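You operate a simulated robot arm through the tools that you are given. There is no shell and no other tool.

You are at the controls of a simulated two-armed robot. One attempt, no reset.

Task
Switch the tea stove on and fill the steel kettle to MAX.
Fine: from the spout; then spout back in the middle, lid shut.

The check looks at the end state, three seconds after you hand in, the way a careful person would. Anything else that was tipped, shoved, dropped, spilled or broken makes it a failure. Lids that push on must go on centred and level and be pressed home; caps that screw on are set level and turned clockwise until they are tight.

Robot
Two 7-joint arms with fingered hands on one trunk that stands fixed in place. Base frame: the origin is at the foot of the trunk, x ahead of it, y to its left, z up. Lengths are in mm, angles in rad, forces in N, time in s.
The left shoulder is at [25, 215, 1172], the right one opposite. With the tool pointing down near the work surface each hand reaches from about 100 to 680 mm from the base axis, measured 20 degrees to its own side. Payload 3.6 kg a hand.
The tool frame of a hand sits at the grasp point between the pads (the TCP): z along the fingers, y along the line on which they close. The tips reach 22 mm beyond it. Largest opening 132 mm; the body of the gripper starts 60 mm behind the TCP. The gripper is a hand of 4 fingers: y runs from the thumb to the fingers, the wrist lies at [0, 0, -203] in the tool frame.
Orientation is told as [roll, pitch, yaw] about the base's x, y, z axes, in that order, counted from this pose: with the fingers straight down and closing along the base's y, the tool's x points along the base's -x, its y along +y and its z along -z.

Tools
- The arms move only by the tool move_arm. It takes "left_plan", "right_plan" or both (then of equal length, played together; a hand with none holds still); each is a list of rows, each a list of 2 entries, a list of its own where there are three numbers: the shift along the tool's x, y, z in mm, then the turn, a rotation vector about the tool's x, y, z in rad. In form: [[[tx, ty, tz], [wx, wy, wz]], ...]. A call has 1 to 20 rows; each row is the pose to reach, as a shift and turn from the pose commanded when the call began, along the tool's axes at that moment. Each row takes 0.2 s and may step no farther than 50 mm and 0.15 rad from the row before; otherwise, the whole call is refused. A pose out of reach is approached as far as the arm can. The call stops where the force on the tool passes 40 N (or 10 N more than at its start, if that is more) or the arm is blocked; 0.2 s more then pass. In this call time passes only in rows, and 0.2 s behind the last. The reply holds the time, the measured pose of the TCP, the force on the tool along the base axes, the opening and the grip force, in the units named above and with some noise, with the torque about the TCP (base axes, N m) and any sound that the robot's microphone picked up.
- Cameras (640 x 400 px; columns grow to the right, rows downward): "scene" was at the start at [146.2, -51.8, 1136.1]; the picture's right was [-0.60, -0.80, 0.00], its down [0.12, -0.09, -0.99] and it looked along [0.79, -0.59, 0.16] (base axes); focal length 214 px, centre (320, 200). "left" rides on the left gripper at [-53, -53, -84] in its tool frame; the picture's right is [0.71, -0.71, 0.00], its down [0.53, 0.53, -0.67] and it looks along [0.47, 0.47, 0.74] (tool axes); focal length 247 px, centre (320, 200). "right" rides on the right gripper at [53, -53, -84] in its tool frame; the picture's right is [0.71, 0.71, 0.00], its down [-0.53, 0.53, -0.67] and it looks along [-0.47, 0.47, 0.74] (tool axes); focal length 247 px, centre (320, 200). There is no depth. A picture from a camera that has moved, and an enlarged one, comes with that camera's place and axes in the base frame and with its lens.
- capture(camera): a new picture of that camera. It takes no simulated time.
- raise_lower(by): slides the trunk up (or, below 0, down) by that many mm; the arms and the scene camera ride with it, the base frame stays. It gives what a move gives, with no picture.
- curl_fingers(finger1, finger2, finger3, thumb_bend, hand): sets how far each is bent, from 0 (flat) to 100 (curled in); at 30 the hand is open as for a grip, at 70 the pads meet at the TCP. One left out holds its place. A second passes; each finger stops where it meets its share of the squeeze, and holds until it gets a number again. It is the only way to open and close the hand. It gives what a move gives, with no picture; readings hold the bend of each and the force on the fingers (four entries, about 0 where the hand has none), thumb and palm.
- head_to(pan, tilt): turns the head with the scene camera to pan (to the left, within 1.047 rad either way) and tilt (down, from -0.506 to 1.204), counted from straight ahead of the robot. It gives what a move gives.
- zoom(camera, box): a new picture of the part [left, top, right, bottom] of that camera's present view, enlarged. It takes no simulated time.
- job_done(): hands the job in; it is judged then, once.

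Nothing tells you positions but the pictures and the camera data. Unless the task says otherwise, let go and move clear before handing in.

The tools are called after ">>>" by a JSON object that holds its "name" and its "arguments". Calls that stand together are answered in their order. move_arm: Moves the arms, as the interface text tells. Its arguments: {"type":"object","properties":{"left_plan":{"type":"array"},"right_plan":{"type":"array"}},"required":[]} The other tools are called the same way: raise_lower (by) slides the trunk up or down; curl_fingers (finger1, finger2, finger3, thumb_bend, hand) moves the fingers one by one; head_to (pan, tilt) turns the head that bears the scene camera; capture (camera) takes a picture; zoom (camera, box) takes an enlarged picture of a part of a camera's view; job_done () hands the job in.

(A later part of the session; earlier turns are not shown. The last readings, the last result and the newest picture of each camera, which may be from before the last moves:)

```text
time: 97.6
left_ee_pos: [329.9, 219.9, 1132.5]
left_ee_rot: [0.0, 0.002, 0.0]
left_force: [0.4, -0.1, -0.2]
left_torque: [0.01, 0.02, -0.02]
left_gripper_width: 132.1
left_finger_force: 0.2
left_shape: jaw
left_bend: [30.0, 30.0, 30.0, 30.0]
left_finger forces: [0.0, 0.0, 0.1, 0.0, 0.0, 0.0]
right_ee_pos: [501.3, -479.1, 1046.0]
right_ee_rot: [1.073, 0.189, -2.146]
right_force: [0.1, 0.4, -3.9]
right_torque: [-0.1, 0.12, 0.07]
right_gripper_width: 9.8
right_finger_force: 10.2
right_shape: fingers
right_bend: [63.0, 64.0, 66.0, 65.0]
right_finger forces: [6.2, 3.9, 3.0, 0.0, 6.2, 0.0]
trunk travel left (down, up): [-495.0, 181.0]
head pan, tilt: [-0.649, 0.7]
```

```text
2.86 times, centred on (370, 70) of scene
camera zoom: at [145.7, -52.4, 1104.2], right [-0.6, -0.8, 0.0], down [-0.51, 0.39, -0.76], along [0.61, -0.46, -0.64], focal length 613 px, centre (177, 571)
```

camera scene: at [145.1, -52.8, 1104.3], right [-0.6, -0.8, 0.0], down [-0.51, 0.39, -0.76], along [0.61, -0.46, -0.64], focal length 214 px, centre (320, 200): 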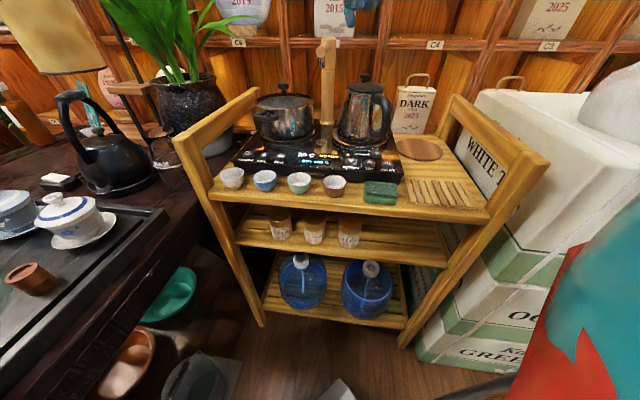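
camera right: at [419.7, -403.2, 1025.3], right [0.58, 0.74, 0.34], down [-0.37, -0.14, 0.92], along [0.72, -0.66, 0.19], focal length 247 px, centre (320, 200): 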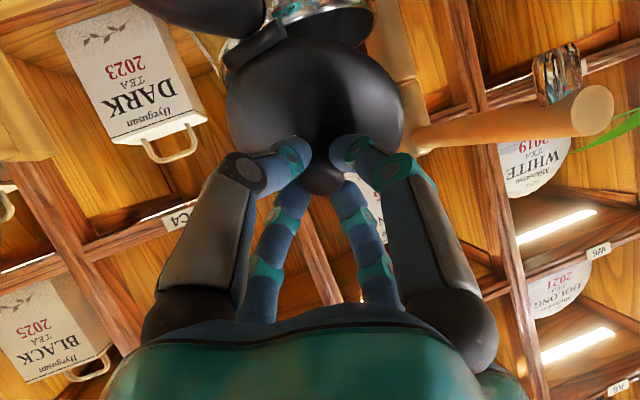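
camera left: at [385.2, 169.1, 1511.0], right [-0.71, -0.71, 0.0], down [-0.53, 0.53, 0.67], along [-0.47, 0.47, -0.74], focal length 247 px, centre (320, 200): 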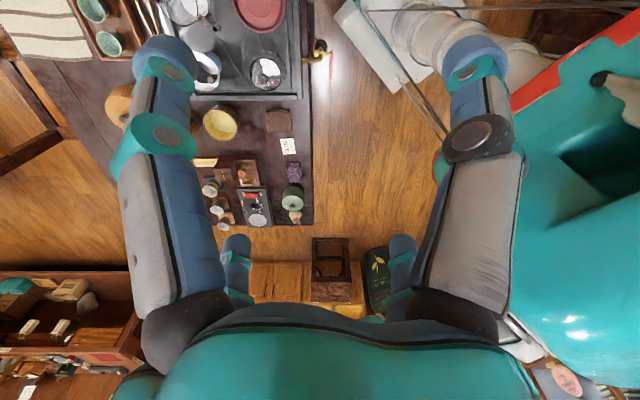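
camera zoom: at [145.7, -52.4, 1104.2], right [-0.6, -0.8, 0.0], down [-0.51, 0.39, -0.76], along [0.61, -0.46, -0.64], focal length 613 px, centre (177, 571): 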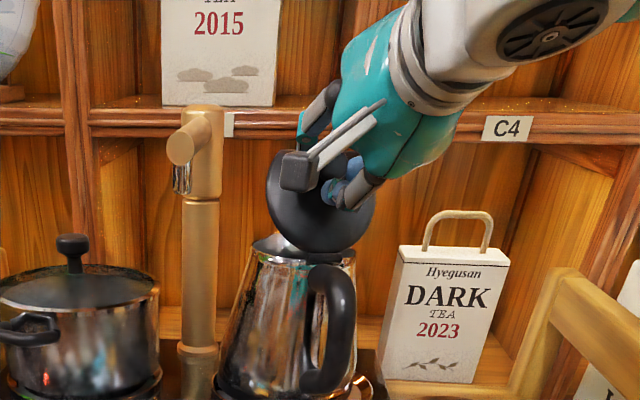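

The kettle turned with the lid instead of slipping. I rotate the hand back to restore the kettle's orientation.

>>> {"name": "move_arm", "arguments": {"right_plan": [[[0, 0, 0], [0, 0, -0.12]], [[0, 0, 0], [0, 0, -0.24]], [[0, 0, 0], [0, 0, -0.36]], [[0, 0, 0], [0, 0, -0.48]], [[0, 0, 0], [0, 0, -0.6]]]}}

>>> {"name": "zoom", "arguments": {"camera": "scene", "box": [300, 0, 440, 140]}}

>>> {"name": "zoom", "arguments": {"camera": "scene", "box": [220, 60, 420, 200]}}

```text
time: 98.8
left_ee_pos: [330.4, 220.1, 1132.7]
left_ee_rot: [0.0, 0.001, -0.001]
left_force: [-0.2, 0.5, 0.4]
left_torque: [-0.01, -0.02, 0.01]
left_gripper_width: 131.9
left_finger_force: 0.1
left_shape: jaw
left_bend: [30.0, 30.0, 30.0, 30.0]
left_finger forces: [0.1, 0.1, 0.1, 0.0, 0.0, 0.0]
right_ee_pos: [501.8, -480.1, 1046.2]
right_ee_rot: [1.048, -0.341, -1.852]
right_force: [-2.1, -1.0, -4.5]
right_torque: [0.08, 0.0, -0.05]
right_gripper_width: 8.3
right_finger_force: 9.7
right_shape: fingers
right_bend: [64.0, 65.0, 65.0, 64.0]
right_finger forces: [3.9, 3.2, 4.4, 0.1, 7.0, 0.0]
trunk travel left (down, up): [-495.0, 181.0]
head pan, tilt: [-0.649, 0.7]
```

```text
2.86 times, centred on (370, 70) of scene
camera zoom: at [145.6, -52.7, 1104.2], right [-0.6, -0.8, 0.0], down [-0.51, 0.39, -0.76], along [0.61, -0.46, -0.64], focal length 613 px, centre (177, 571)
```

zoom: 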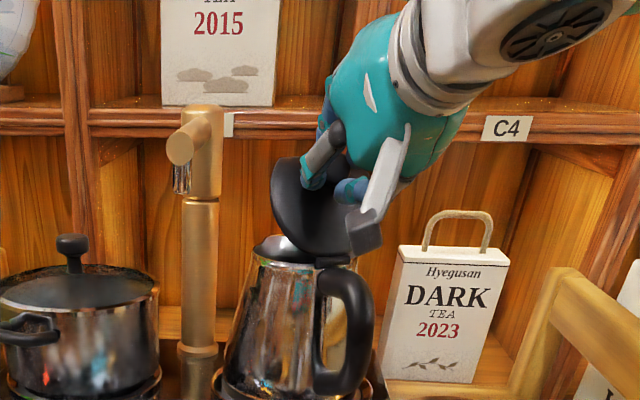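

```text
2.86 times, centred on (320, 130) of scene
camera zoom: at [145.6, -52.7, 1104.2], right [-0.6, -0.8, 0.0], down [-0.51, 0.39, -0.76], along [0.61, -0.46, -0.64], focal length 613 px, centre (320, 400)
```

zoom: 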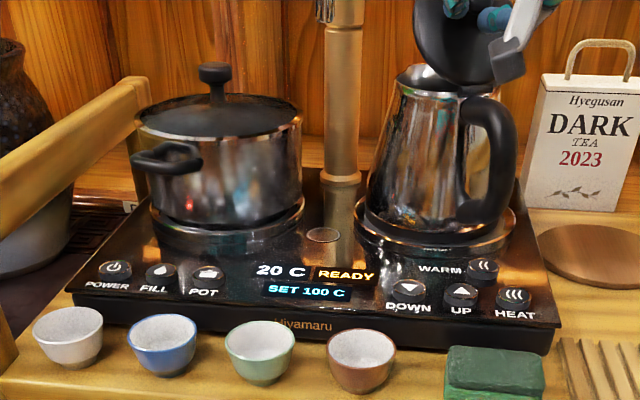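

The kettle is back nearly as before. I'll reverse the lid to a small opening (~0.3 rad), and release there to test whether the hinge holds by friction.

>>> {"name": "move_arm", "arguments": {"right_plan": [[[-0.2, 3.0, 6.2], [0.094, 0.032, -0.012]], [[-0.2, 5.4, 12.6], [0.188, 0.063, -0.024]], [[0.1, 7.2, 19.2], [0.283, 0.095, -0.037]], [[0.6, 8.3, 26.0], [0.377, 0.126, -0.049]], [[1.3, 8.8, 32.8], [0.471, 0.158, -0.061]], [[2.2, 8.6, 39.6], [0.565, 0.19, -0.073]], [[3.4, 7.8, 46.3], [0.659, 0.221, -0.085]], [[4.1, 7.1, 49.6], [0.707, 0.237, -0.092]]]}}

>>> {"name": "zoom", "arguments": {"camera": "scene", "box": [300, 10, 440, 150]}}

```text
time: 100.6
left_ee_pos: [330.6, 220.8, 1131.8]
left_ee_rot: [0.0, 0.002, 0.0]
left_force: [0.1, 0.3, 0.0]
left_torque: [0.0, -0.05, 0.01]
left_gripper_width: 131.7
left_finger_force: 0.1
left_shape: jaw
left_bend: [30.0, 30.0, 30.0, 30.0]
left_finger forces: [0.1, 0.0, 0.1, 0.1, 0.1, 0.1]
right_ee_pos: [546.0, -493.2, 1027.0]
right_ee_rot: [0.275, -0.211, -1.633]
right_force: [4.2, -0.1, 2.1]
right_torque: [-0.05, -0.09, -0.03]
right_gripper_width: 6.1
right_finger_force: 8.7
right_shape: fingers
right_bend: [65.0, 64.0, 64.0, 66.0]
right_finger forces: [3.7, 5.0, 4.6, 0.0, 4.4, 0.0]
trunk travel left (down, up): [-495.0, 181.0]
head pan, tilt: [-0.649, 0.7]
```

```text
2.86 times, centred on (370, 80) of scene
camera zoom: at [145.9, -52.5, 1104.2], right [-0.6, -0.8, 0.0], down [-0.51, 0.39, -0.76], along [0.61, -0.46, -0.64], focal length 613 px, centre (177, 543)
```

zoom: 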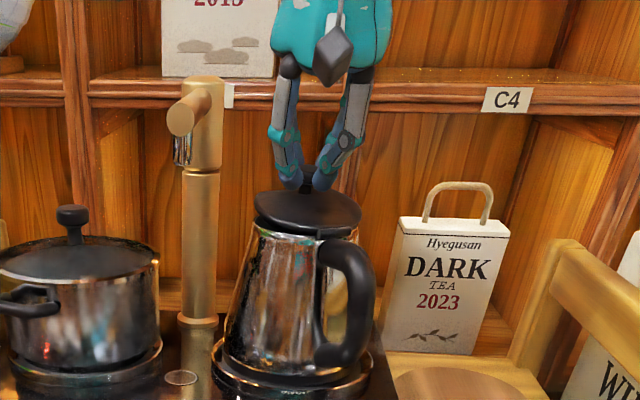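

I zoom, then release to test.

>>> {"name": "zoom", "arguments": {"camera": "scene", "box": [335, 60, 405, 160]}}

>>> {"name": "curl_fingers", "arguments": {"hand": "right", "finger1": 54, "finger2": 54, "finger3": 54, "thumb_bend": 54}}

>>> {"name": "zoom", "arguments": {"camera": "scene", "box": [335, 60, 405, 160]}}

```text
4.00 times, centred on (370, 110) of scene
camera zoom: at [145.9, -52.5, 1104.2], right [-0.6, -0.8, 0.0], down [-0.51, 0.39, -0.76], along [0.61, -0.46, -0.64], focal length 858 px, centre (120, 560)
```

zoom: 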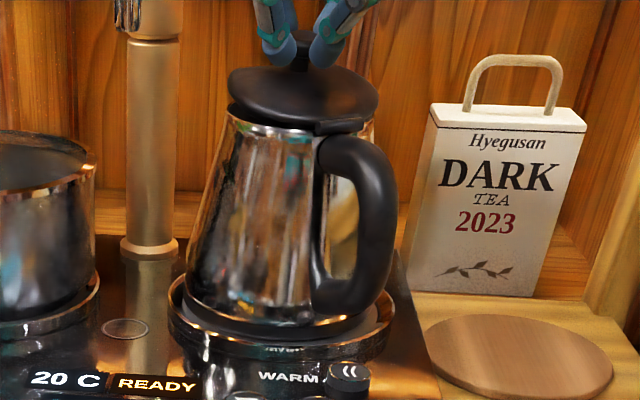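

```text
time: 101.6
left_ee_pos: [330.0, 220.8, 1132.3]
left_ee_rot: [-0.001, -0.001, 0.0]
left_force: [-0.2, -0.2, -0.3]
left_torque: [-0.01, 0.01, -0.03]
left_gripper_width: 132.1
left_finger_force: 0.0
left_shape: jaw
left_bend: [30.0, 30.0, 30.0, 30.0]
left_finger forces: [0.0, 0.1, 0.0, 0.0, 0.0, 0.0]
right_ee_pos: [545.2, -494.3, 1026.7]
right_ee_rot: [0.274, -0.212, -1.633]
right_force: [0.1, 0.2, -0.1]
right_torque: [-0.01, 0.0, -0.03]
right_gripper_width: 30.7
right_finger_force: 0.0
right_shape: fingers
right_bend: [54.0, 54.0, 54.0, 54.0]
right_finger forces: [0.1, 0.0, 0.0, 0.0, 0.0, 0.1]
trunk travel left (down, up): [-495.0, 181.0]
head pan, tilt: [-0.649, 0.7]
```

```text
4.00 times, centred on (370, 110) of scene
camera zoom: at [145.5, -52.4, 1104.2], right [-0.6, -0.8, 0.0], down [-0.51, 0.39, -0.76], along [0.61, -0.46, -0.64], focal length 858 px, centre (120, 560)
```

zoom: 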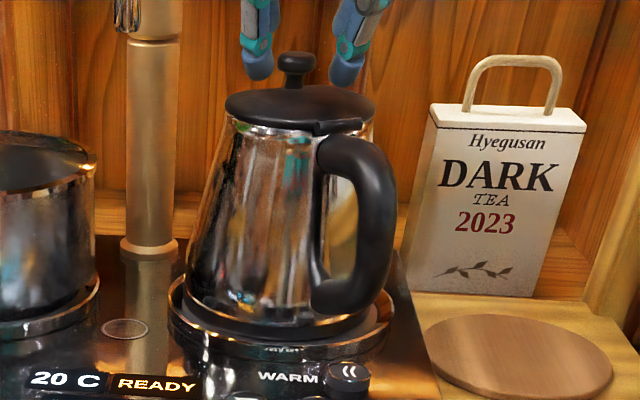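

The lid falls shut when released, so it must be swung past vertical. I'll re-grasp the knob with a more natural wrist yaw (≈−2.8), which should allow the full swing. First I rise and straighten.

>>> {"name": "move_arm", "arguments": {"right_plan": [[[-5, 6.5, -23.5], [0, 0, 0]], [[-12, 15, -55], [0, 0, 0]], [[-14, 18, -66], [0.09, 0.071, 0]], [[-14, 18, -66], [0.18, 0.143, 0]], [[-14, 18, -66], [0.27, 0.214, 0]]]}}

>>> {"name": "move_arm", "arguments": {"right_plan": [[[0, 0, 0], [0, 0, 0.13]], [[0, 0, 0], [0, 0, 0.26]], [[0, 0, 0], [0, 0, 0.39]], [[0, 0, 0], [0, 0, 0.52]], [[0, 0, 0], [0, 0, 0.65]], [[0, 0, 0], [0, 0, 0.78]], [[0, 0, 0], [0, 0, 0.91]], [[0, 0, 0], [0, 0, 1.04]], [[0, 0, 0], [0, 0, 1.17]]]}}

>>> {"name": "capture", "arguments": {"camera": "right"}}

>>> {"name": "zoom", "arguments": {"camera": "scene", "box": [280, 10, 440, 170]}}

```text
time: 102.8
left_ee_pos: [330.7, 220.2, 1131.5]
left_ee_rot: [0.001, 0.0, 0.0]
left_force: [0.5, -0.8, -0.5]
left_torque: [0.0, 0.0, -0.03]
left_gripper_width: 131.7
left_finger_force: 0.0
left_shape: jaw
left_bend: [30.0, 30.0, 30.0, 30.0]
left_finger forces: [0.0, 0.0, 0.0, 0.0, 0.0, 0.1]
right_ee_pos: [546.3, -493.3, 1096.9]
right_ee_rot: [0.002, -0.001, -1.601]
right_force: [-0.5, 0.3, -0.2]
right_torque: [0.0, 0.02, 0.04]
right_gripper_width: 30.9
right_finger_force: 0.1
right_shape: fingers
right_bend: [54.0, 54.0, 54.0, 54.0]
right_finger forces: [0.0, 0.0, 0.0, 0.0, 0.0, 0.1]
trunk travel left (down, up): [-495.0, 181.0]
head pan, tilt: [-0.649, 0.7]
```

```text
time: 104.8
left_ee_pos: [330.0, 220.5, 1132.8]
left_ee_rot: [0.001, -0.001, -0.001]
left_force: [0.8, 0.8, -0.2]
left_torque: [-0.06, 0.03, -0.01]
left_gripper_width: 132.0
left_finger_force: 0.0
left_shape: jaw
left_bend: [30.0, 30.0, 30.0, 30.0]
left_finger forces: [0.0, 0.0, 0.0, 0.1, 0.1, 0.0]
right_ee_pos: [544.8, -494.4, 1097.2]
right_ee_rot: [0.002, 0.0, -2.777]
right_force: [0.0, 0.9, -0.3]
right_torque: [-0.02, 0.02, -0.04]
right_gripper_width: 30.6
right_finger_force: 0.0
right_shape: fingers
right_bend: [54.0, 54.0, 54.0, 54.0]
right_finger forces: [0.0, 0.0, 0.0, 0.0, 0.0, 0.0]
trunk travel left (down, up): [-495.0, 181.0]
head pan, tilt: [-0.649, 0.7]
```

```text
taken
camera right: at [575.0, -423.6, 1181.6], right [0.91, -0.41, 0.0], down [-0.3, -0.68, 0.67], along [-0.27, -0.61, -0.74], focal length 247 px, centre (320, 200)
```

right: 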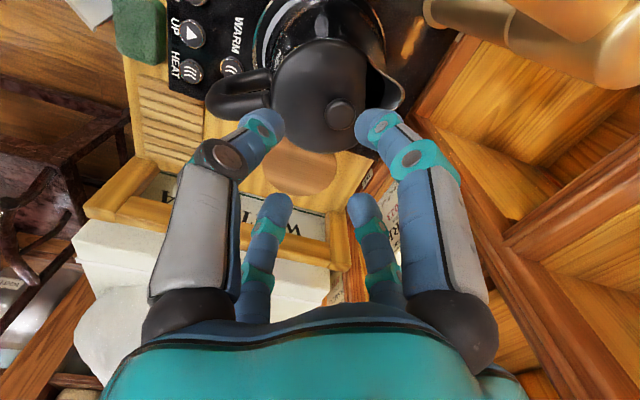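

```text
2.50 times, centred on (360, 90) of scene
camera zoom: at [145.5, -52.4, 1104.2], right [-0.6, -0.8, 0.0], down [-0.51, 0.39, -0.76], along [0.61, -0.46, -0.64], focal length 536 px, centre (220, 475)
```

zoom: 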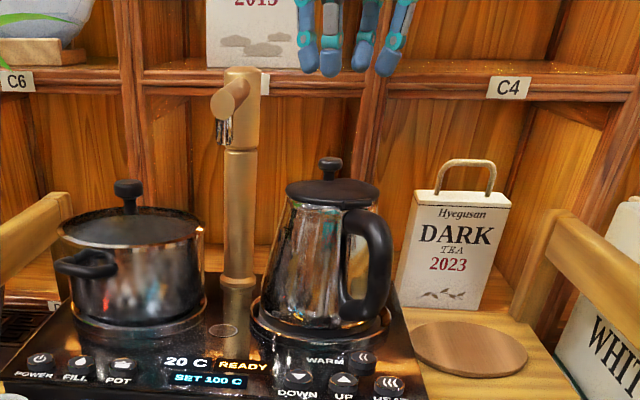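

Knob is now at (558,-501,998.5) – the kettle slid ~9 mm during my handling; I will drag it back once I hold the knob again. I descend to a pre-grasp pose with the new yaw.

>>> {"name": "move_arm", "arguments": {"right_plan": [[[3, 4, 20], [-0.09, 0.107, 0]], [[7, 8.5, 47], [-0.181, 0.214, 0]]]}}

>>> {"name": "zoom", "arguments": {"camera": "right", "box": [200, 50, 440, 230]}}

>>> {"name": "zoom", "arguments": {"camera": "scene", "box": [320, 30, 420, 130]}}

```text
time: 105.4
left_ee_pos: [329.7, 219.8, 1133.7]
left_ee_rot: [0.0, 0.001, 0.002]
left_force: [-0.3, -1.3, 0.3]
left_torque: [-0.02, -0.02, 0.02]
left_gripper_width: 131.6
left_finger_force: 0.1
left_shape: jaw
left_bend: [30.0, 30.0, 30.0, 30.0]
left_finger forces: [0.0, 0.0, 0.0, 0.0, 0.1, 0.0]
right_ee_pos: [553.9, -498.6, 1049.3]
right_ee_rot: [0.185, 0.218, -2.751]
right_force: [-0.1, 0.3, 0.8]
right_torque: [0.03, 0.02, 0.0]
right_gripper_width: 30.8
right_finger_force: 0.0
right_shape: fingers
right_bend: [54.0, 54.0, 54.0, 54.0]
right_finger forces: [0.0, 0.0, 0.1, 0.0, 0.1, 0.0]
trunk travel left (down, up): [-495.0, 181.0]
head pan, tilt: [-0.649, 0.7]
```

```text
2.22 times, centred on (320, 140) of right
camera zoom: at [562.4, -420.9, 1133.0], right [0.88, -0.39, 0.28], down [-0.48, -0.62, 0.62], along [-0.07, -0.68, -0.73], focal length 549 px, centre (320, 333)
```

zoom: 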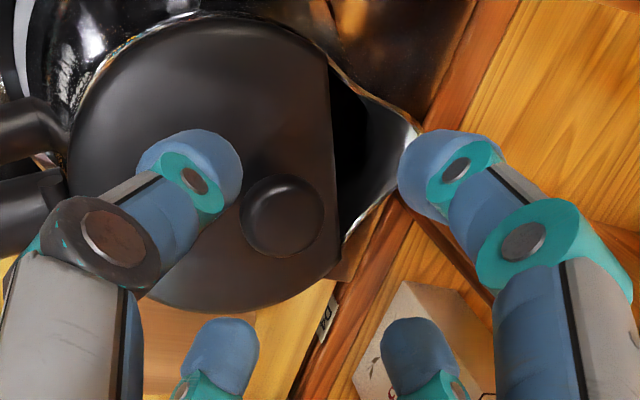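

```text
4.00 times, centred on (370, 80) of scene
camera zoom: at [145.5, -52.6, 1104.2], right [-0.6, -0.8, 0.0], down [-0.51, 0.39, -0.76], along [0.61, -0.46, -0.64], focal length 858 px, centre (120, 680)
```

zoom: 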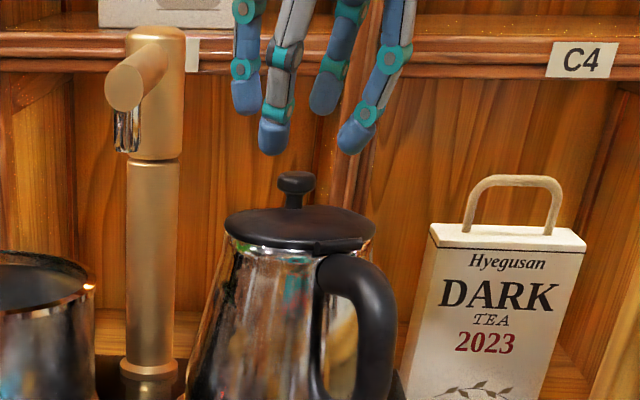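

The knob is visible and matches. I shift (−8, −5.5) in the tool frame and lower around it, then close.

>>> {"name": "move_arm", "arguments": {"right_plan": [[[-8, -5.5, 8], [0, 0, 0]], [[-8, -5.5, 18], [0, 0, 0]], [[-8, -5.5, 27], [0, 0, 0]], [[-8, -5.5, 33.5], [0, 0, 0]]]}}

>>> {"name": "curl_fingers", "arguments": {"hand": "right", "finger1": 70, "finger2": 70, "finger3": 70, "thumb_bend": 70}}

>>> {"name": "zoom", "arguments": {"camera": "right", "box": [200, 50, 440, 230]}}

>>> {"name": "zoom", "arguments": {"camera": "scene", "box": [320, 30, 420, 150]}}

```text
time: 106.4
left_ee_pos: [329.3, 220.1, 1132.9]
left_ee_rot: [0.001, -0.001, -0.001]
left_force: [0.0, 0.1, 0.6]
left_torque: [-0.01, -0.03, 0.02]
left_gripper_width: 131.9
left_finger_force: 0.1
left_shape: jaw
left_bend: [30.0, 30.0, 30.0, 30.0]
left_finger forces: [0.0, 0.0, 0.0, 0.0, 0.0, 0.1]
right_ee_pos: [553.7, -500.4, 1016.6]
right_ee_rot: [0.187, 0.217, -2.753]
right_force: [-1.9, -0.9, 4.7]
right_torque: [-0.09, 0.16, -0.01]
right_gripper_width: 30.8
right_finger_force: 2.7
right_shape: fingers
right_bend: [54.0, 54.0, 54.0, 54.0]
right_finger forces: [0.1, 0.1, 4.6, 0.1, 0.0, 0.0]
trunk travel left (down, up): [-495.0, 181.0]
head pan, tilt: [-0.649, 0.7]
```

```text
time: 107.4
left_ee_pos: [330.1, 221.0, 1133.1]
left_ee_rot: [-0.001, 0.001, 0.0]
left_force: [0.6, 0.3, 0.1]
left_torque: [0.0, 0.0, 0.0]
left_gripper_width: 131.7
left_finger_force: 0.0
left_shape: jaw
left_bend: [30.0, 30.0, 30.0, 30.0]
left_finger forces: [0.0, 0.0, 0.1, 0.1, 0.1, 0.1]
right_ee_pos: [553.6, -498.6, 1015.7]
right_ee_rot: [0.185, 0.215, -2.752]
right_force: [-2.2, 0.8, -1.0]
right_torque: [-0.02, 0.03, 0.01]
right_gripper_width: 6.8
right_finger_force: 9.9
right_shape: fingers
right_bend: [65.0, 64.0, 64.0, 65.0]
right_finger forces: [3.8, 4.5, 4.6, 0.0, 6.7, 0.0]
trunk travel left (down, up): [-495.0, 181.0]
head pan, tilt: [-0.649, 0.7]
```

```text
2.22 times, centred on (320, 140) of right
camera zoom: at [561.6, -422.0, 1097.8], right [0.88, -0.39, 0.28], down [-0.47, -0.62, 0.62], along [-0.07, -0.68, -0.73], focal length 549 px, centre (320, 333)
```

zoom: 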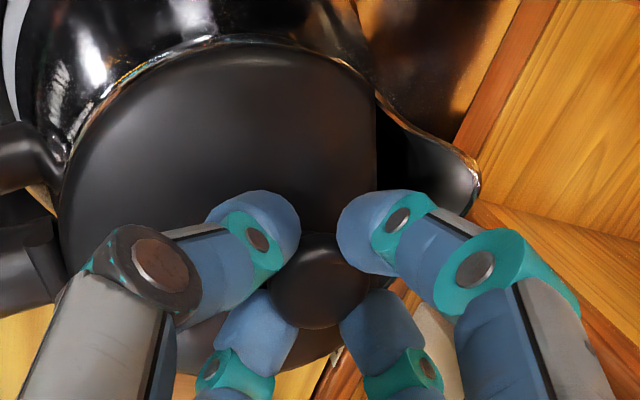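

```text
3.33 times, centred on (370, 90) of scene
camera zoom: at [145.4, -52.3, 1104.2], right [-0.6, -0.8, 0.0], down [-0.51, 0.39, -0.76], along [0.61, -0.46, -0.64], focal length 715 px, centre (153, 567)
```

zoom: 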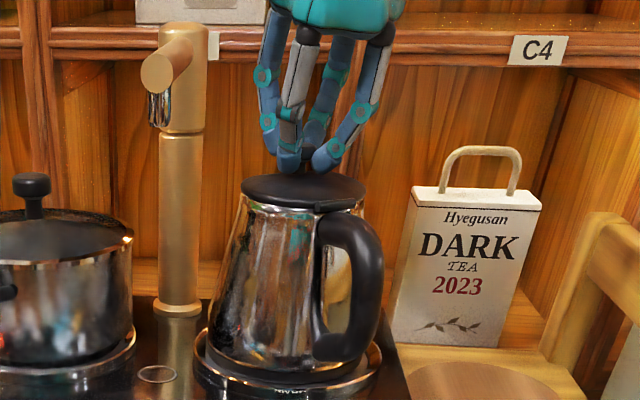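

Grasped again. While the lid is shut I drag the kettle back by (−8, +3.5) mm to its centred place on the base.

>>> {"name": "move_arm", "arguments": {"right_plan": [[[-1.5, -1.5, -0.6], [0, 0, 0]], [[-3, -3, -1.2], [0, 0, 0]], [[-4.5, -4.5, -1.8], [0, 0, 0]], [[-5.9, -5.9, -2.4], [0, 0, 0]]]}}

>>> {"name": "zoom", "arguments": {"camera": "scene", "box": [320, 30, 420, 150]}}

```text
time: 108.4
left_ee_pos: [331.0, 221.3, 1133.9]
left_ee_rot: [0.0, 0.001, -0.001]
left_force: [-1.1, 0.0, -0.3]
left_torque: [0.0, 0.01, 0.01]
left_gripper_width: 132.0
left_finger_force: 0.1
left_shape: jaw
left_bend: [30.0, 30.0, 30.0, 30.0]
left_finger forces: [0.0, 0.0, 0.0, 0.0, 0.0, 0.0]
right_ee_pos: [546.2, -496.2, 1015.0]
right_ee_rot: [0.184, 0.216, -2.753]
right_force: [3.1, -1.9, 0.3]
right_torque: [-0.03, -0.1, 0.01]
right_gripper_width: 6.5
right_finger_force: 10.4
right_shape: fingers
right_bend: [65.0, 64.0, 64.0, 65.0]
right_finger forces: [4.8, 6.1, 4.2, 0.1, 5.3, 0.1]
trunk travel left (down, up): [-495.0, 181.0]
head pan, tilt: [-0.649, 0.7]
```

```text
3.33 times, centred on (370, 90) of scene
camera zoom: at [145.9, -52.6, 1104.2], right [-0.6, -0.8, 0.0], down [-0.51, 0.39, -0.76], along [0.61, -0.46, -0.65], focal length 715 px, centre (153, 567)
```

zoom: 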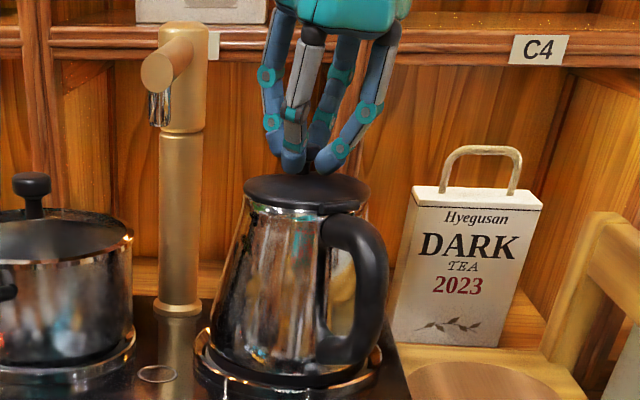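

Kettle is re-centred. Now I swing the lid along its hinge arc directly (no straight lift), with the hand turning a little less than the lid. First to ~0.5 rad.

>>> {"name": "move_arm", "arguments": {"right_plan": [[[-0.7, -0.5, -2.8], [-0.022, 0.028, 0]], [[-1.4, -1.1, -5.6], [-0.044, 0.056, 0]], [[-3.2, -2.5, -11.1], [-0.089, 0.112, 0.001]], [[-5.5, -4.3, -16.4], [-0.133, 0.168, 0.001]], [[-8.2, -6.3, -21.4], [-0.178, 0.224, 0.002]], [[-11.2, -8.7, -26.1], [-0.222, 0.28, 0.002]]]}}

>>> {"name": "zoom", "arguments": {"camera": "scene", "box": [320, 20, 420, 140]}}

```text
time: 109.8
left_ee_pos: [330.2, 220.1, 1132.4]
left_ee_rot: [0.0, 0.0, 0.0]
left_force: [-1.0, 0.2, -0.3]
left_torque: [0.0, 0.01, 0.02]
left_gripper_width: 131.9
left_finger_force: 0.0
left_shape: jaw
left_bend: [30.0, 30.0, 30.0, 30.0]
left_finger forces: [0.0, 0.0, 0.0, 0.0, 0.2, 0.0]
right_ee_pos: [525.5, -489.3, 1035.7]
right_ee_rot: [0.44, 0.481, -2.664]
right_force: [0.9, 0.5, -0.3]
right_torque: [-0.03, -0.07, 0.03]
right_gripper_width: 6.5
right_finger_force: 9.6
right_shape: fingers
right_bend: [65.0, 64.0, 64.0, 65.0]
right_finger forces: [4.5, 5.5, 4.5, 0.0, 5.7, 0.1]
trunk travel left (down, up): [-495.0, 181.0]
head pan, tilt: [-0.649, 0.7]
```

```text
3.33 times, centred on (370, 80) of scene
camera zoom: at [145.4, -52.4, 1104.2], right [-0.6, -0.8, 0.0], down [-0.51, 0.39, -0.76], along [0.61, -0.46, -0.64], focal length 715 px, centre (153, 600)
```

zoom: 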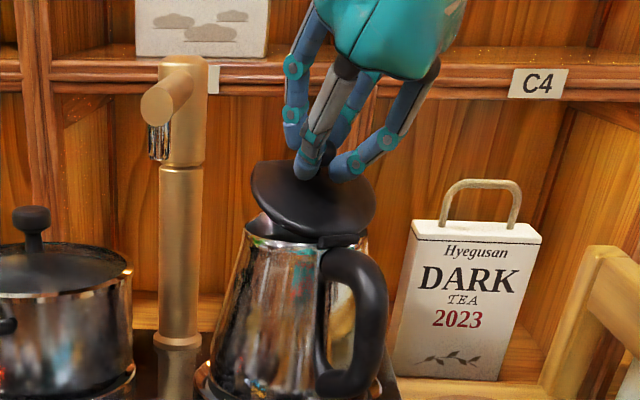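

Smooth, forces near zero. Continue to ~1.1 rad.

>>> {"name": "move_arm", "arguments": {"right_plan": [[[-2.0, -1.6, -5.6], [-0.044, 0.056, 0]], [[-4.5, -3.5, -10.9], [-0.089, 0.112, 0.001]], [[-7.4, -5.8, -16.0], [-0.133, 0.168, 0.001]], [[-10.6, -8.3, -20.7], [-0.178, 0.224, 0.002]], [[-14.3, -11.1, -25.1], [-0.222, 0.28, 0.002]], [[-18.2, -14.3, -29.0], [-0.267, 0.336, 0.003]]]}}

>>> {"name": "zoom", "arguments": {"camera": "scene", "box": [300, 0, 440, 140]}}

```text
time: 111.2
left_ee_pos: [329.9, 221.1, 1133.1]
left_ee_rot: [-0.001, -0.002, -0.001]
left_force: [0.3, 0.3, 0.5]
left_torque: [-0.02, -0.05, 0.01]
left_gripper_width: 131.7
left_finger_force: 0.0
left_shape: jaw
left_bend: [30.0, 30.0, 30.0, 30.0]
left_finger forces: [0.0, 0.0, 0.0, 0.0, 0.0, 0.0]
right_ee_pos: [491.9, -478.0, 1046.0]
right_ee_rot: [0.851, 0.754, -2.422]
right_force: [1.2, 1.2, -0.3]
right_torque: [-0.04, 0.04, 0.05]
right_gripper_width: 6.4
right_finger_force: 9.0
right_shape: fingers
right_bend: [65.0, 64.0, 64.0, 65.0]
right_finger forces: [3.9, 4.9, 4.3, 0.0, 4.7, 0.1]
trunk travel left (down, up): [-495.0, 181.0]
head pan, tilt: [-0.649, 0.7]
```

```text
2.86 times, centred on (370, 70) of scene
camera zoom: at [145.4, -52.5, 1104.3], right [-0.6, -0.8, 0.0], down [-0.51, 0.39, -0.76], along [0.61, -0.46, -0.64], focal length 613 px, centre (177, 571)
```

zoom: 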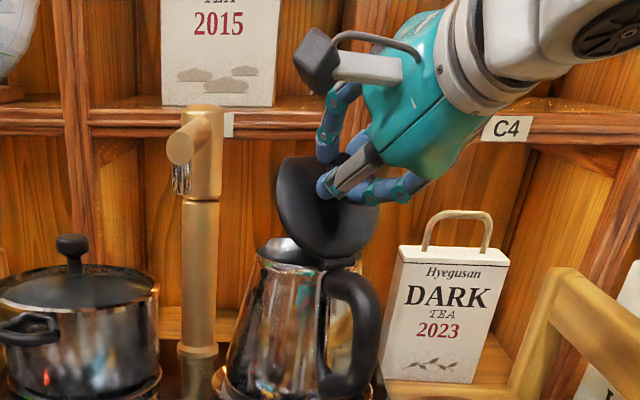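

Still low force. Continue to ~1.5 rad and check.

>>> {"name": "move_arm", "arguments": {"right_plan": [[[-2.8, -2.2, -5.4], [-0.044, 0.056, 0]], [[-6.0, -4.7, -10.4], [-0.089, 0.112, 0.001]], [[-9.6, -7.5, -15.1], [-0.133, 0.168, 0.001]], [[-13.5, -10.6, -19.3], [-0.178, 0.224, 0.002]]]}}

>>> {"name": "zoom", "arguments": {"camera": "scene", "box": [300, 0, 440, 140]}}

```text
time: 112.2
left_ee_pos: [330.0, 221.7, 1132.1]
left_ee_rot: [-0.001, -0.001, 0.0]
left_force: [0.0, -0.6, 0.1]
left_torque: [0.02, 0.0, 0.0]
left_gripper_width: 132.2
left_finger_force: 0.1
left_shape: jaw
left_bend: [30.0, 30.0, 30.0, 30.0]
left_finger forces: [0.1, 0.0, 0.0, 0.0, 0.0, 0.0]
right_ee_pos: [492.4, -478.7, 1045.6]
right_ee_rot: [0.851, 0.753, -2.422]
right_force: [0.9, 0.8, 0.5]
right_torque: [-0.05, -0.05, 0.04]
right_gripper_width: 6.6
right_finger_force: 9.5
right_shape: fingers
right_bend: [65.0, 64.0, 64.0, 65.0]
right_finger forces: [4.1, 4.9, 4.2, 0.0, 4.7, 0.0]
right hand out of reach, approached as far as the arm can: row 1, 2, 3, 4
trunk travel left (down, up): [-495.0, 181.0]
head pan, tilt: [-0.649, 0.7]
```

```text
2.86 times, centred on (370, 70) of scene
camera zoom: at [145.5, -52.4, 1104.2], right [-0.6, -0.8, 0.0], down [-0.51, 0.39, -0.76], along [0.61, -0.46, -0.64], focal length 613 px, centre (177, 571)
```

zoom: 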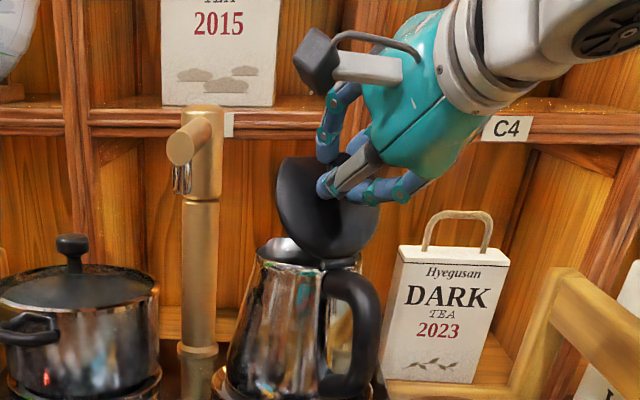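

The wrist is at its limit in rotation, so I keep the hand's orientation and just translate along the arc, letting the knob pivot in the grip.

>>> {"name": "move_arm", "arguments": {"right_plan": [[[-1.4, -1.1, -5.4], [0, 0, 0]], [[-3.2, -2.5, -10.7], [0, 0, 0]], [[-5.4, -4.2, -15.7], [0, 0, 0]]]}}

>>> {"name": "zoom", "arguments": {"camera": "scene", "box": [300, 0, 440, 140]}}

```text
time: 113.0
left_ee_pos: [330.1, 220.7, 1132.8]
left_ee_rot: [0.001, -0.001, 0.0]
left_force: [0.4, 0.4, -0.9]
left_torque: [-0.04, 0.03, 0.01]
left_gripper_width: 131.7
left_finger_force: 0.0
left_shape: jaw
left_bend: [30.0, 30.0, 30.0, 30.0]
left_finger forces: [0.0, 0.0, 0.0, 0.1, 0.1, 0.0]
right_ee_pos: [474.6, -473.5, 1047.6]
right_ee_rot: [0.855, 0.753, -2.418]
right_force: [0.7, 0.7, 0.2]
right_torque: [-0.02, -0.09, 0.03]
right_gripper_width: 5.6
right_finger_force: 8.8
right_shape: fingers
right_bend: [65.0, 64.0, 65.0, 66.0]
right_finger forces: [4.8, 5.1, 3.1, 0.0, 3.9, 0.0]
trunk travel left (down, up): [-495.0, 181.0]
head pan, tilt: [-0.649, 0.7]
```

```text
2.86 times, centred on (370, 70) of scene
camera zoom: at [145.3, -52.1, 1104.3], right [-0.6, -0.8, 0.0], down [-0.51, 0.39, -0.76], along [0.61, -0.46, -0.64], focal length 613 px, centre (177, 571)
```

zoom: 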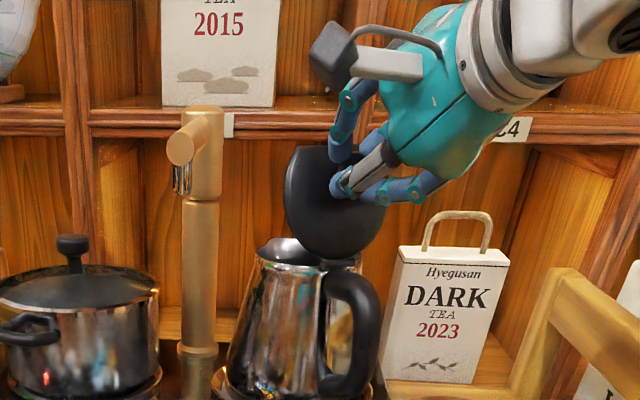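

Working well. A bit further, past vertical (to ~1.75 rad).

>>> {"name": "move_arm", "arguments": {"right_plan": [[[-2.6, -2.0, -4.7], [0, 0, 0]], [[-5.5, -4.3, -9.1], [0, 0, 0]], [[-8.7, -6.8, -13.0], [0, 0, 0]]]}}

>>> {"name": "zoom", "arguments": {"camera": "scene", "box": [300, 0, 440, 140]}}

>>> {"name": "capture", "arguments": {"camera": "right"}}

```text
time: 113.8
left_ee_pos: [331.1, 222.3, 1131.8]
left_ee_rot: [0.001, -0.001, 0.0]
left_force: [0.4, 0.1, 0.4]
left_torque: [0.01, 0.0, -0.01]
left_gripper_width: 132.1
left_finger_force: 0.1
left_shape: jaw
left_bend: [30.0, 30.0, 30.0, 30.0]
left_finger forces: [0.0, 0.0, 0.0, 0.0, 0.1, 0.0]
right_ee_pos: [460.1, -468.6, 1045.4]
right_ee_rot: [0.856, 0.754, -2.415]
right_force: [0.1, -0.8, 9.0]
right_torque: [-0.08, -0.16, -0.01]
right_gripper_width: 2.4
right_finger_force: 6.0
right_shape: fingers
right_bend: [65.0, 64.0, 68.0, 70.0]
right_finger forces: [4.9, 4.6, 1.7, 0.1, 1.0, 0.0]
trunk travel left (down, up): [-495.0, 181.0]
head pan, tilt: [-0.649, 0.7]
```

```text
2.86 times, centred on (370, 70) of scene
camera zoom: at [145.0, -52.0, 1104.4], right [-0.6, -0.8, 0.0], down [-0.51, 0.39, -0.76], along [0.61, -0.46, -0.64], focal length 613 px, centre (177, 571)
```

zoom: 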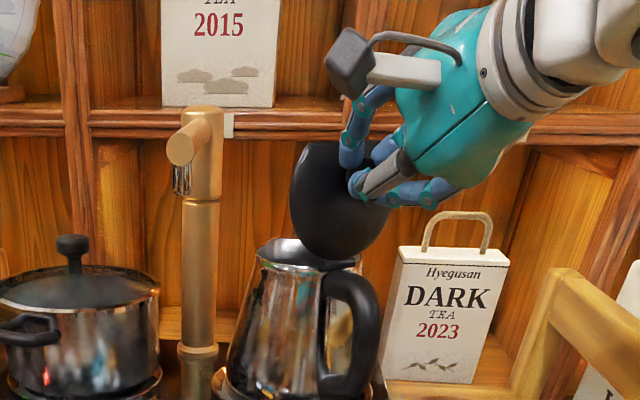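

```text
taken
camera right: at [416.2, -375.3, 1093.6], right [0.42, -0.25, 0.87], down [-0.82, -0.51, 0.25], along [0.39, -0.82, -0.42], focal length 247 px, centre (320, 200)
```

right: 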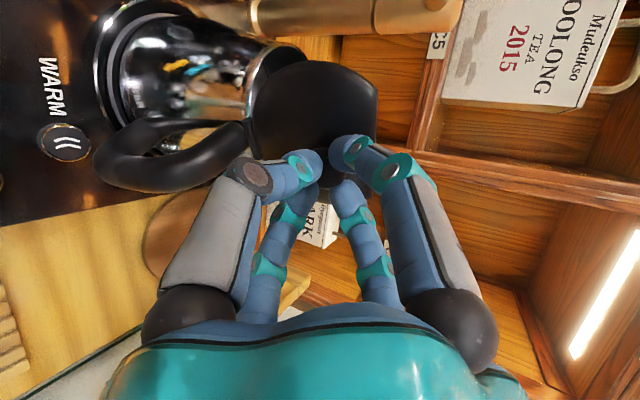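

By geometry the lid is ~97° open (past vertical). I open the fingers and see if it stays.

>>> {"name": "curl_fingers", "arguments": {"hand": "right", "finger1": 54, "finger2": 54, "finger3": 54, "thumb_bend": 54}}

>>> {"name": "zoom", "arguments": {"camera": "scene", "box": [300, 0, 440, 140]}}

>>> {"name": "zoom", "arguments": {"camera": "right", "box": [80, 0, 440, 220]}}

```text
time: 114.8
left_ee_pos: [329.7, 221.1, 1132.5]
left_ee_rot: [-0.001, -0.002, -0.002]
left_force: [0.4, -0.7, -0.6]
left_torque: [-0.02, 0.0, 0.02]
left_gripper_width: 131.8
left_finger_force: 0.0
left_shape: jaw
left_bend: [30.0, 30.0, 30.0, 30.0]
left_finger forces: [0.1, 0.0, 0.1, 0.1, 0.0, 0.1]
right_ee_pos: [459.5, -469.5, 1043.9]
right_ee_rot: [0.851, 0.753, -2.422]
right_force: [-0.1, -0.4, -0.4]
right_torque: [-0.03, 0.02, -0.01]
right_gripper_width: 30.7
right_finger_force: 0.1
right_shape: fingers
right_bend: [54.0, 54.0, 54.0, 54.0]
right_finger forces: [0.0, 0.0, 0.1, 0.0, 0.0, 0.1]
trunk travel left (down, up): [-495.0, 181.0]
head pan, tilt: [-0.649, 0.7]
```

```text
2.86 times, centred on (370, 70) of scene
camera zoom: at [145.3, -52.4, 1104.3], right [-0.6, -0.8, 0.0], down [-0.51, 0.39, -0.76], along [0.61, -0.46, -0.64], focal length 613 px, centre (177, 571)
```

zoom: 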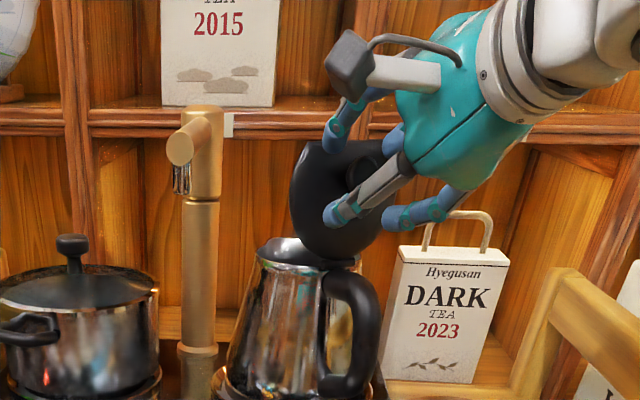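

```text
1.78 times, centred on (260, 110) of right
camera zoom: at [416.3, -375.8, 1092.2], right [0.42, -0.25, 0.87], down [-0.82, -0.51, 0.25], along [0.39, -0.82, -0.42], focal length 439 px, centre (427, 360)
```

zoom: 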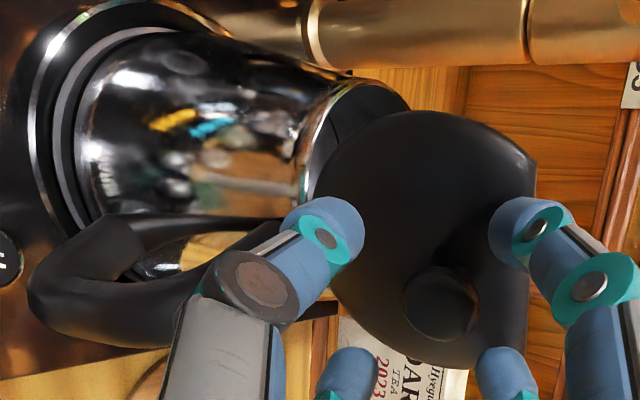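

The lid stands open by itself, leaning past vertical. I back the hand away roughly along the knob's axis.

>>> {"name": "move_arm", "arguments": {"right_plan": [[[-1.7, -1.3, -6.3], [0, 0, 0]], [[-3.4, -2.6, -12.7], [0, 0, 0]], [[-5.1, -3.9, -19.0], [0, 0, 0]]]}}

>>> {"name": "zoom", "arguments": {"camera": "scene", "box": [300, 0, 440, 140]}}

>>> {"name": "zoom", "arguments": {"camera": "right", "box": [80, 0, 440, 220]}}

```text
time: 115.6
left_ee_pos: [330.9, 222.2, 1133.4]
left_ee_rot: [-0.001, -0.001, 0.0]
left_force: [-0.8, 0.8, -0.1]
left_torque: [0.02, 0.03, 0.0]
left_gripper_width: 131.9
left_finger_force: 0.2
left_shape: jaw
left_bend: [30.0, 30.0, 30.0, 30.0]
left_finger forces: [0.0, 0.0, 0.0, 0.0, 0.1, 0.1]
right_ee_pos: [439.3, -463.3, 1047.7]
right_ee_rot: [0.85, 0.755, -2.42]
right_force: [-0.1, -0.7, 0.1]
right_torque: [0.03, 0.01, 0.02]
right_gripper_width: 30.9
right_finger_force: 0.1
right_shape: fingers
right_bend: [54.0, 54.0, 54.0, 54.0]
right_finger forces: [0.0, 0.0, 0.1, 0.0, 0.0, 0.1]
trunk travel left (down, up): [-495.0, 181.0]
head pan, tilt: [-0.649, 0.7]
```

```text
2.86 times, centred on (370, 70) of scene
camera zoom: at [145.1, -52.4, 1104.3], right [-0.6, -0.8, 0.0], down [-0.51, 0.39, -0.76], along [0.61, -0.46, -0.64], focal length 613 px, centre (177, 571)
```

zoom: 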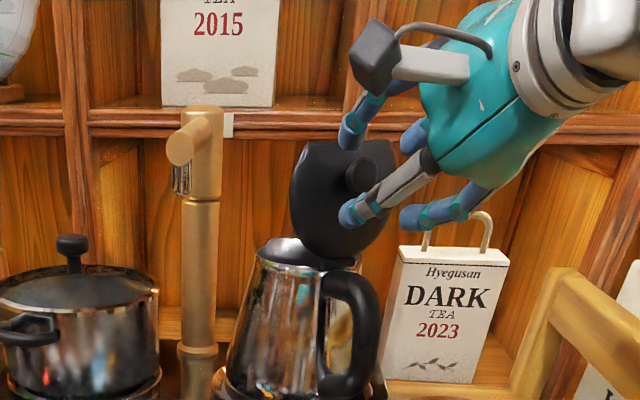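

```text
1.78 times, centred on (260, 110) of right
camera zoom: at [396.6, -369.8, 1095.9], right [0.42, -0.25, 0.87], down [-0.82, -0.51, 0.25], along [0.39, -0.82, -0.42], focal length 439 px, centre (427, 360)
```

zoom: 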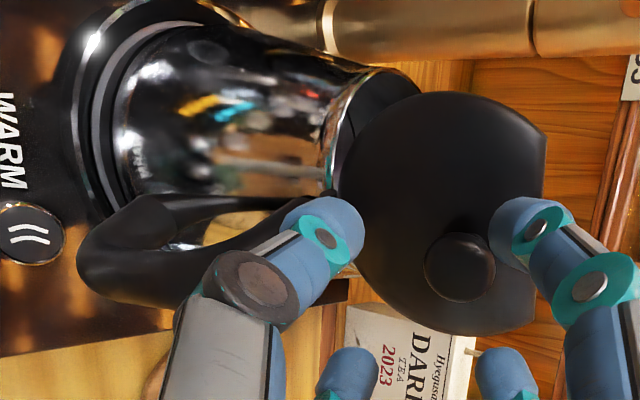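

The lid stays open. Now I back the hand off and bring it upright again in front of the kettle.

>>> {"name": "move_arm", "arguments": {"right_plan": [[[-7.6, -5.9, -17.6], [0, 0, 0]], [[-11, -8.8, -35], [0.06, -0.075, -0.001]], [[-2, -6, -43], [0.13, -0.163, -0.001]], [[8, -2, -50], [0.2, -0.251, -0.002]], [[18, 2, -57], [0.27, -0.339, -0.003]], [[28, 5, -64], [0.34, -0.427, -0.003]], [[38, 8, -71], [0.415, -0.522, -0.004]], [[44, 10, -76], [0.489, -0.616, -0.005]]]}}

>>> {"name": "move_arm", "arguments": {"right_plan": [[[0, 0, 0], [0.09, -0.107, 0]], [[0, 0, 0], [0.181, -0.214, 0]]]}}

>>> {"name": "move_arm", "arguments": {"right_plan": [[[0, 0, 0], [0, 0, -0.14]], [[0, 0, 0], [0, 0, -0.28]], [[0, 0, 0], [0, 0, -0.42]], [[0, 0, 0], [0, 0, -0.56]], [[0, 0, 0], [0, 0, -0.7]], [[0, 0, 0], [0, 0, -0.84]], [[0, 0, 0], [0, 0, -0.98]], [[0, 0, 0], [0, 0, -1.12]]]}}

>>> {"name": "capture", "arguments": {"camera": "right"}}

>>> {"name": "capture", "arguments": {"camera": "scene"}}

```text
time: 117.4
left_ee_pos: [330.2, 219.9, 1133.7]
left_ee_rot: [0.002, -0.001, 0.001]
left_force: [0.0, 0.2, 0.3]
left_torque: [0.02, -0.01, 0.02]
left_gripper_width: 131.7
left_finger_force: 0.1
left_shape: jaw
left_bend: [30.0, 30.0, 30.0, 30.0]
left_finger forces: [0.1, 0.0, 0.0, 0.0, 0.1, 0.0]
right_ee_pos: [401.2, -429.9, 1120.1]
right_ee_rot: [0.184, 0.213, -2.751]
right_force: [0.2, -0.5, -0.1]
right_torque: [0.03, 0.01, -0.01]
right_gripper_width: 31.0
right_finger_force: 0.2
right_shape: fingers
right_bend: [54.0, 54.0, 54.0, 54.0]
right_finger forces: [0.0, 0.0, 0.0, 0.1, 0.1, 0.0]
trunk travel left (down, up): [-495.0, 181.0]
head pan, tilt: [-0.649, 0.7]
```

```text
time: 118.0
left_ee_pos: [328.7, 221.1, 1132.1]
left_ee_rot: [0.0, 0.001, 0.001]
left_force: [1.4, 0.4, -0.6]
left_torque: [0.02, 0.02, 0.0]
left_gripper_width: 132.1
left_finger_force: 0.1
left_shape: jaw
left_bend: [30.0, 30.0, 30.0, 30.0]
left_finger forces: [0.0, 0.0, 0.0, 0.0, 0.1, 0.0]
right_ee_pos: [401.3, -429.3, 1120.6]
right_ee_rot: [-0.002, 0.001, -2.773]
right_force: [0.4, 0.8, 0.9]
right_torque: [0.01, 0.03, -0.02]
right_gripper_width: 30.8
right_finger_force: 0.1
right_shape: fingers
right_bend: [54.0, 54.0, 54.0, 54.0]
right_finger forces: [0.0, 0.0, 0.1, 0.0, 0.0, 0.0]
trunk travel left (down, up): [-495.0, 181.0]
head pan, tilt: [-0.649, 0.7]
```

```text
time: 119.8
left_ee_pos: [329.6, 220.4, 1132.6]
left_ee_rot: [0.0, -0.001, 0.001]
left_force: [-0.7, 0.3, 1.4]
left_torque: [0.01, -0.02, -0.02]
left_gripper_width: 131.7
left_finger_force: 0.1
left_shape: jaw
left_bend: [30.0, 30.0, 30.0, 30.0]
left_finger forces: [0.0, 0.1, 0.1, 0.0, 0.0, 0.0]
right_ee_pos: [401.0, -431.0, 1119.1]
right_ee_rot: [0.003, 0.0, -1.649]
right_force: [0.1, 0.8, 0.2]
right_torque: [-0.03, -0.02, -0.02]
right_gripper_width: 30.7
right_finger_force: 0.1
right_shape: fingers
right_bend: [54.0, 54.0, 54.0, 54.0]
right_finger forces: [0.0, 0.0, 0.0, 0.0, 0.1, 0.1]
trunk travel left (down, up): [-495.0, 181.0]
head pan, tilt: [-0.649, 0.7]
```

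```text
taken
camera right: at [352.7, -371.3, 1203.9], right [0.76, 0.65, 0.0], down [0.48, -0.57, 0.67], along [0.44, -0.51, -0.74], focal length 247 px, centre (320, 200)
```

right: 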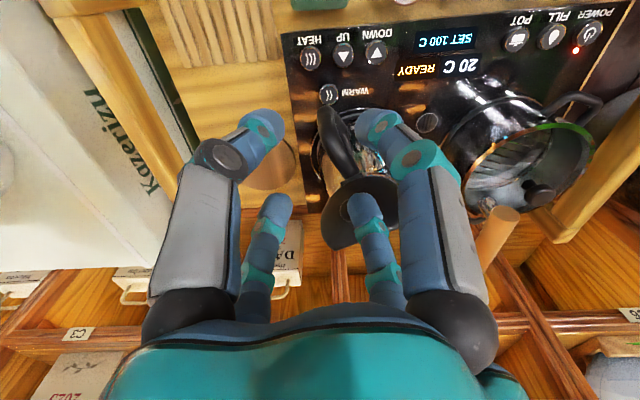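

```text
taken
camera scene: at [145.4, -52.4, 1104.3], right [-0.6, -0.8, 0.0], down [-0.51, 0.39, -0.76], along [0.61, -0.46, -0.64], focal length 214 px, centre (320, 200)
```

scene: 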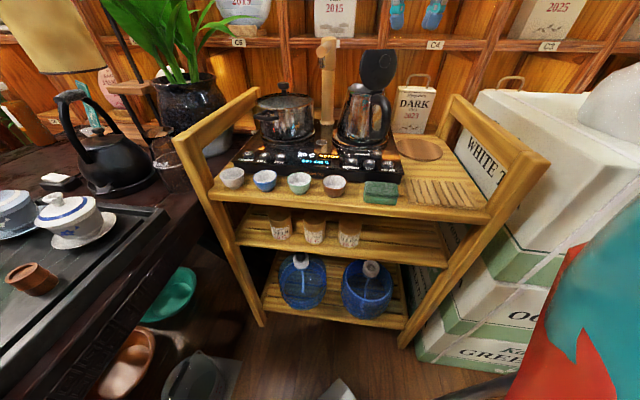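

Now I want to look into the kettle for the MAX mark: I move the hand to the left-front so that its camera looks down into the opening from beside the spout (above it).

>>> {"name": "move_arm", "arguments": {"right_plan": [[[0, 15, -15], [0, 0, 0]], [[14, 45, -15], [0, 0, 0.142]], [[29, 75, -10], [0, 0, 0.284]], [[43, 100, -5], [0, 0, 0.427]], [[58, 120, 0], [0, 0, 0.569]], [[72, 134, 3], [0, 0, 0.711]]]}}

>>> {"name": "capture", "arguments": {"camera": "right"}}

>>> {"name": "zoom", "arguments": {"camera": "right", "box": [200, 80, 420, 220]}}

```text
time: 121.2
left_ee_pos: [331.2, 220.5, 1132.1]
left_ee_rot: [0.0, -0.001, 0.0]
left_force: [-0.5, 0.7, 0.5]
left_torque: [0.02, -0.01, -0.03]
left_gripper_width: 132.1
left_finger_force: 0.1
left_shape: jaw
left_bend: [30.0, 30.0, 30.0, 30.0]
left_finger forces: [0.0, 0.0, 0.0, 0.1, 0.1, 0.0]
right_ee_pos: [542.0, -368.5, 1116.9]
right_ee_rot: [0.002, 0.003, -2.366]
right_force: [0.5, 0.1, 0.6]
right_torque: [-0.02, -0.01, -0.02]
right_gripper_width: 30.7
right_finger_force: 0.1
right_shape: fingers
right_bend: [54.0, 54.0, 54.0, 54.0]
right_finger forces: [0.0, 0.0, 0.0, 0.1, 0.0, 0.1]
trunk travel left (down, up): [-495.0, 181.0]
head pan, tilt: [-0.649, 0.7]
```

```text
taken
camera right: at [542.9, -292.6, 1201.6], right [1.0, -0.01, 0.0], down [-0.01, -0.74, 0.67], along [-0.01, -0.67, -0.74], focal length 247 px, centre (320, 200)
```

right: 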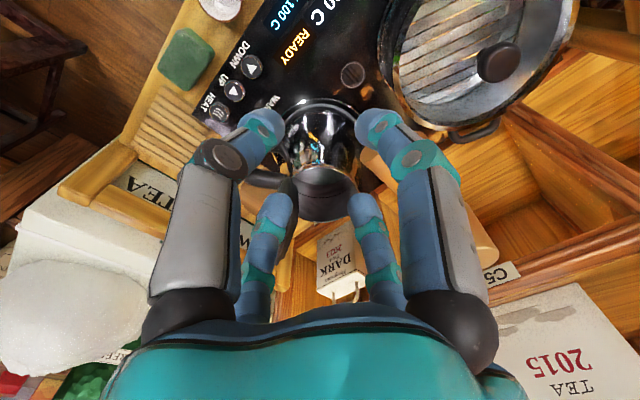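

```text
2.86 times, centred on (310, 150) of right
camera zoom: at [542.9, -292.6, 1201.6], right [1.0, -0.01, 0.0], down [-0.01, -0.74, 0.67], along [-0.01, -0.67, -0.74], focal length 706 px, centre (349, 343)
```

zoom: 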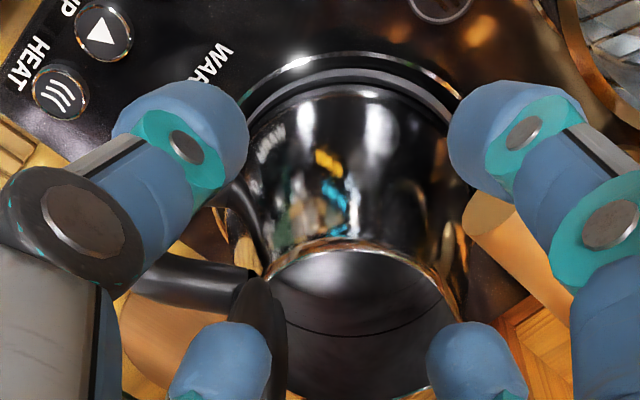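

I can make out a line inside, but need a steeper, closer view. I tilt and approach slightly.

>>> {"name": "move_arm", "arguments": {"right_plan": [[[-16, 15, 14], [0.048, 0.047, 0]], [[-31, 30, 28], [0.095, 0.093, 0]], [[-47, 45, 42], [0.143, 0.14, 0]]]}}

>>> {"name": "zoom", "arguments": {"camera": "right", "box": [220, 80, 420, 260]}}

>>> {"name": "zoom", "arguments": {"camera": "right", "box": [270, 130, 370, 220]}}

```text
time: 122.0
left_ee_pos: [330.9, 219.8, 1133.4]
left_ee_rot: [0.001, -0.001, -0.001]
left_force: [-0.8, 0.1, -0.1]
left_torque: [0.01, 0.02, 0.01]
left_gripper_width: 132.0
left_finger_force: 0.0
left_shape: jaw
left_bend: [30.0, 30.0, 30.0, 30.0]
left_finger forces: [0.0, 0.0, 0.1, 0.0, 0.0, 0.0]
right_ee_pos: [540.0, -436.4, 1074.8]
right_ee_rot: [-0.144, 0.142, -2.375]
right_force: [0.6, 0.2, -0.4]
right_torque: [0.01, -0.02, -0.01]
right_gripper_width: 31.0
right_finger_force: 0.0
right_shape: fingers
right_bend: [54.0, 54.0, 54.0, 54.0]
right_finger forces: [0.0, 0.1, 0.0, 0.0, 0.0, 0.0]
trunk travel left (down, up): [-495.0, 181.0]
head pan, tilt: [-0.649, 0.7]
```

```text
2.22 times, centred on (320, 170) of right
camera zoom: at [540.3, -377.8, 1172.3], right [1.0, -0.01, 0.0], down [-0.01, -0.86, 0.51], along [0.0, -0.51, -0.86], focal length 549 px, centre (320, 267)
```

zoom: 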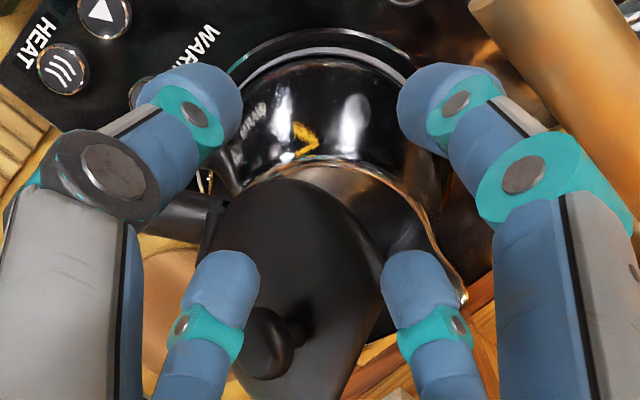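

```text
4.44 times, centred on (320, 175) of right
camera zoom: at [540.3, -377.8, 1172.3], right [1.0, -0.01, 0.0], down [-0.01, -0.86, 0.51], along [0.0, -0.51, -0.86], focal length 1098 px, centre (320, 311)
```

zoom: 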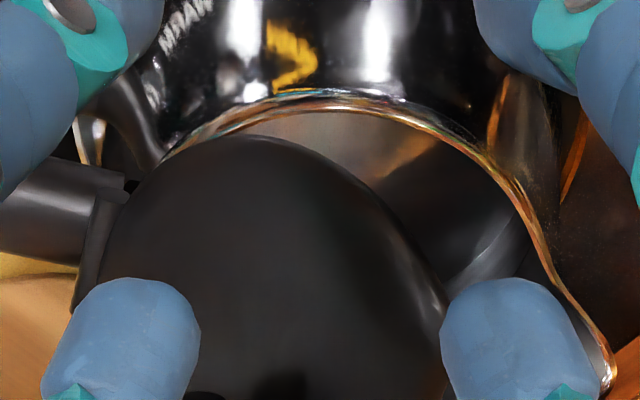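

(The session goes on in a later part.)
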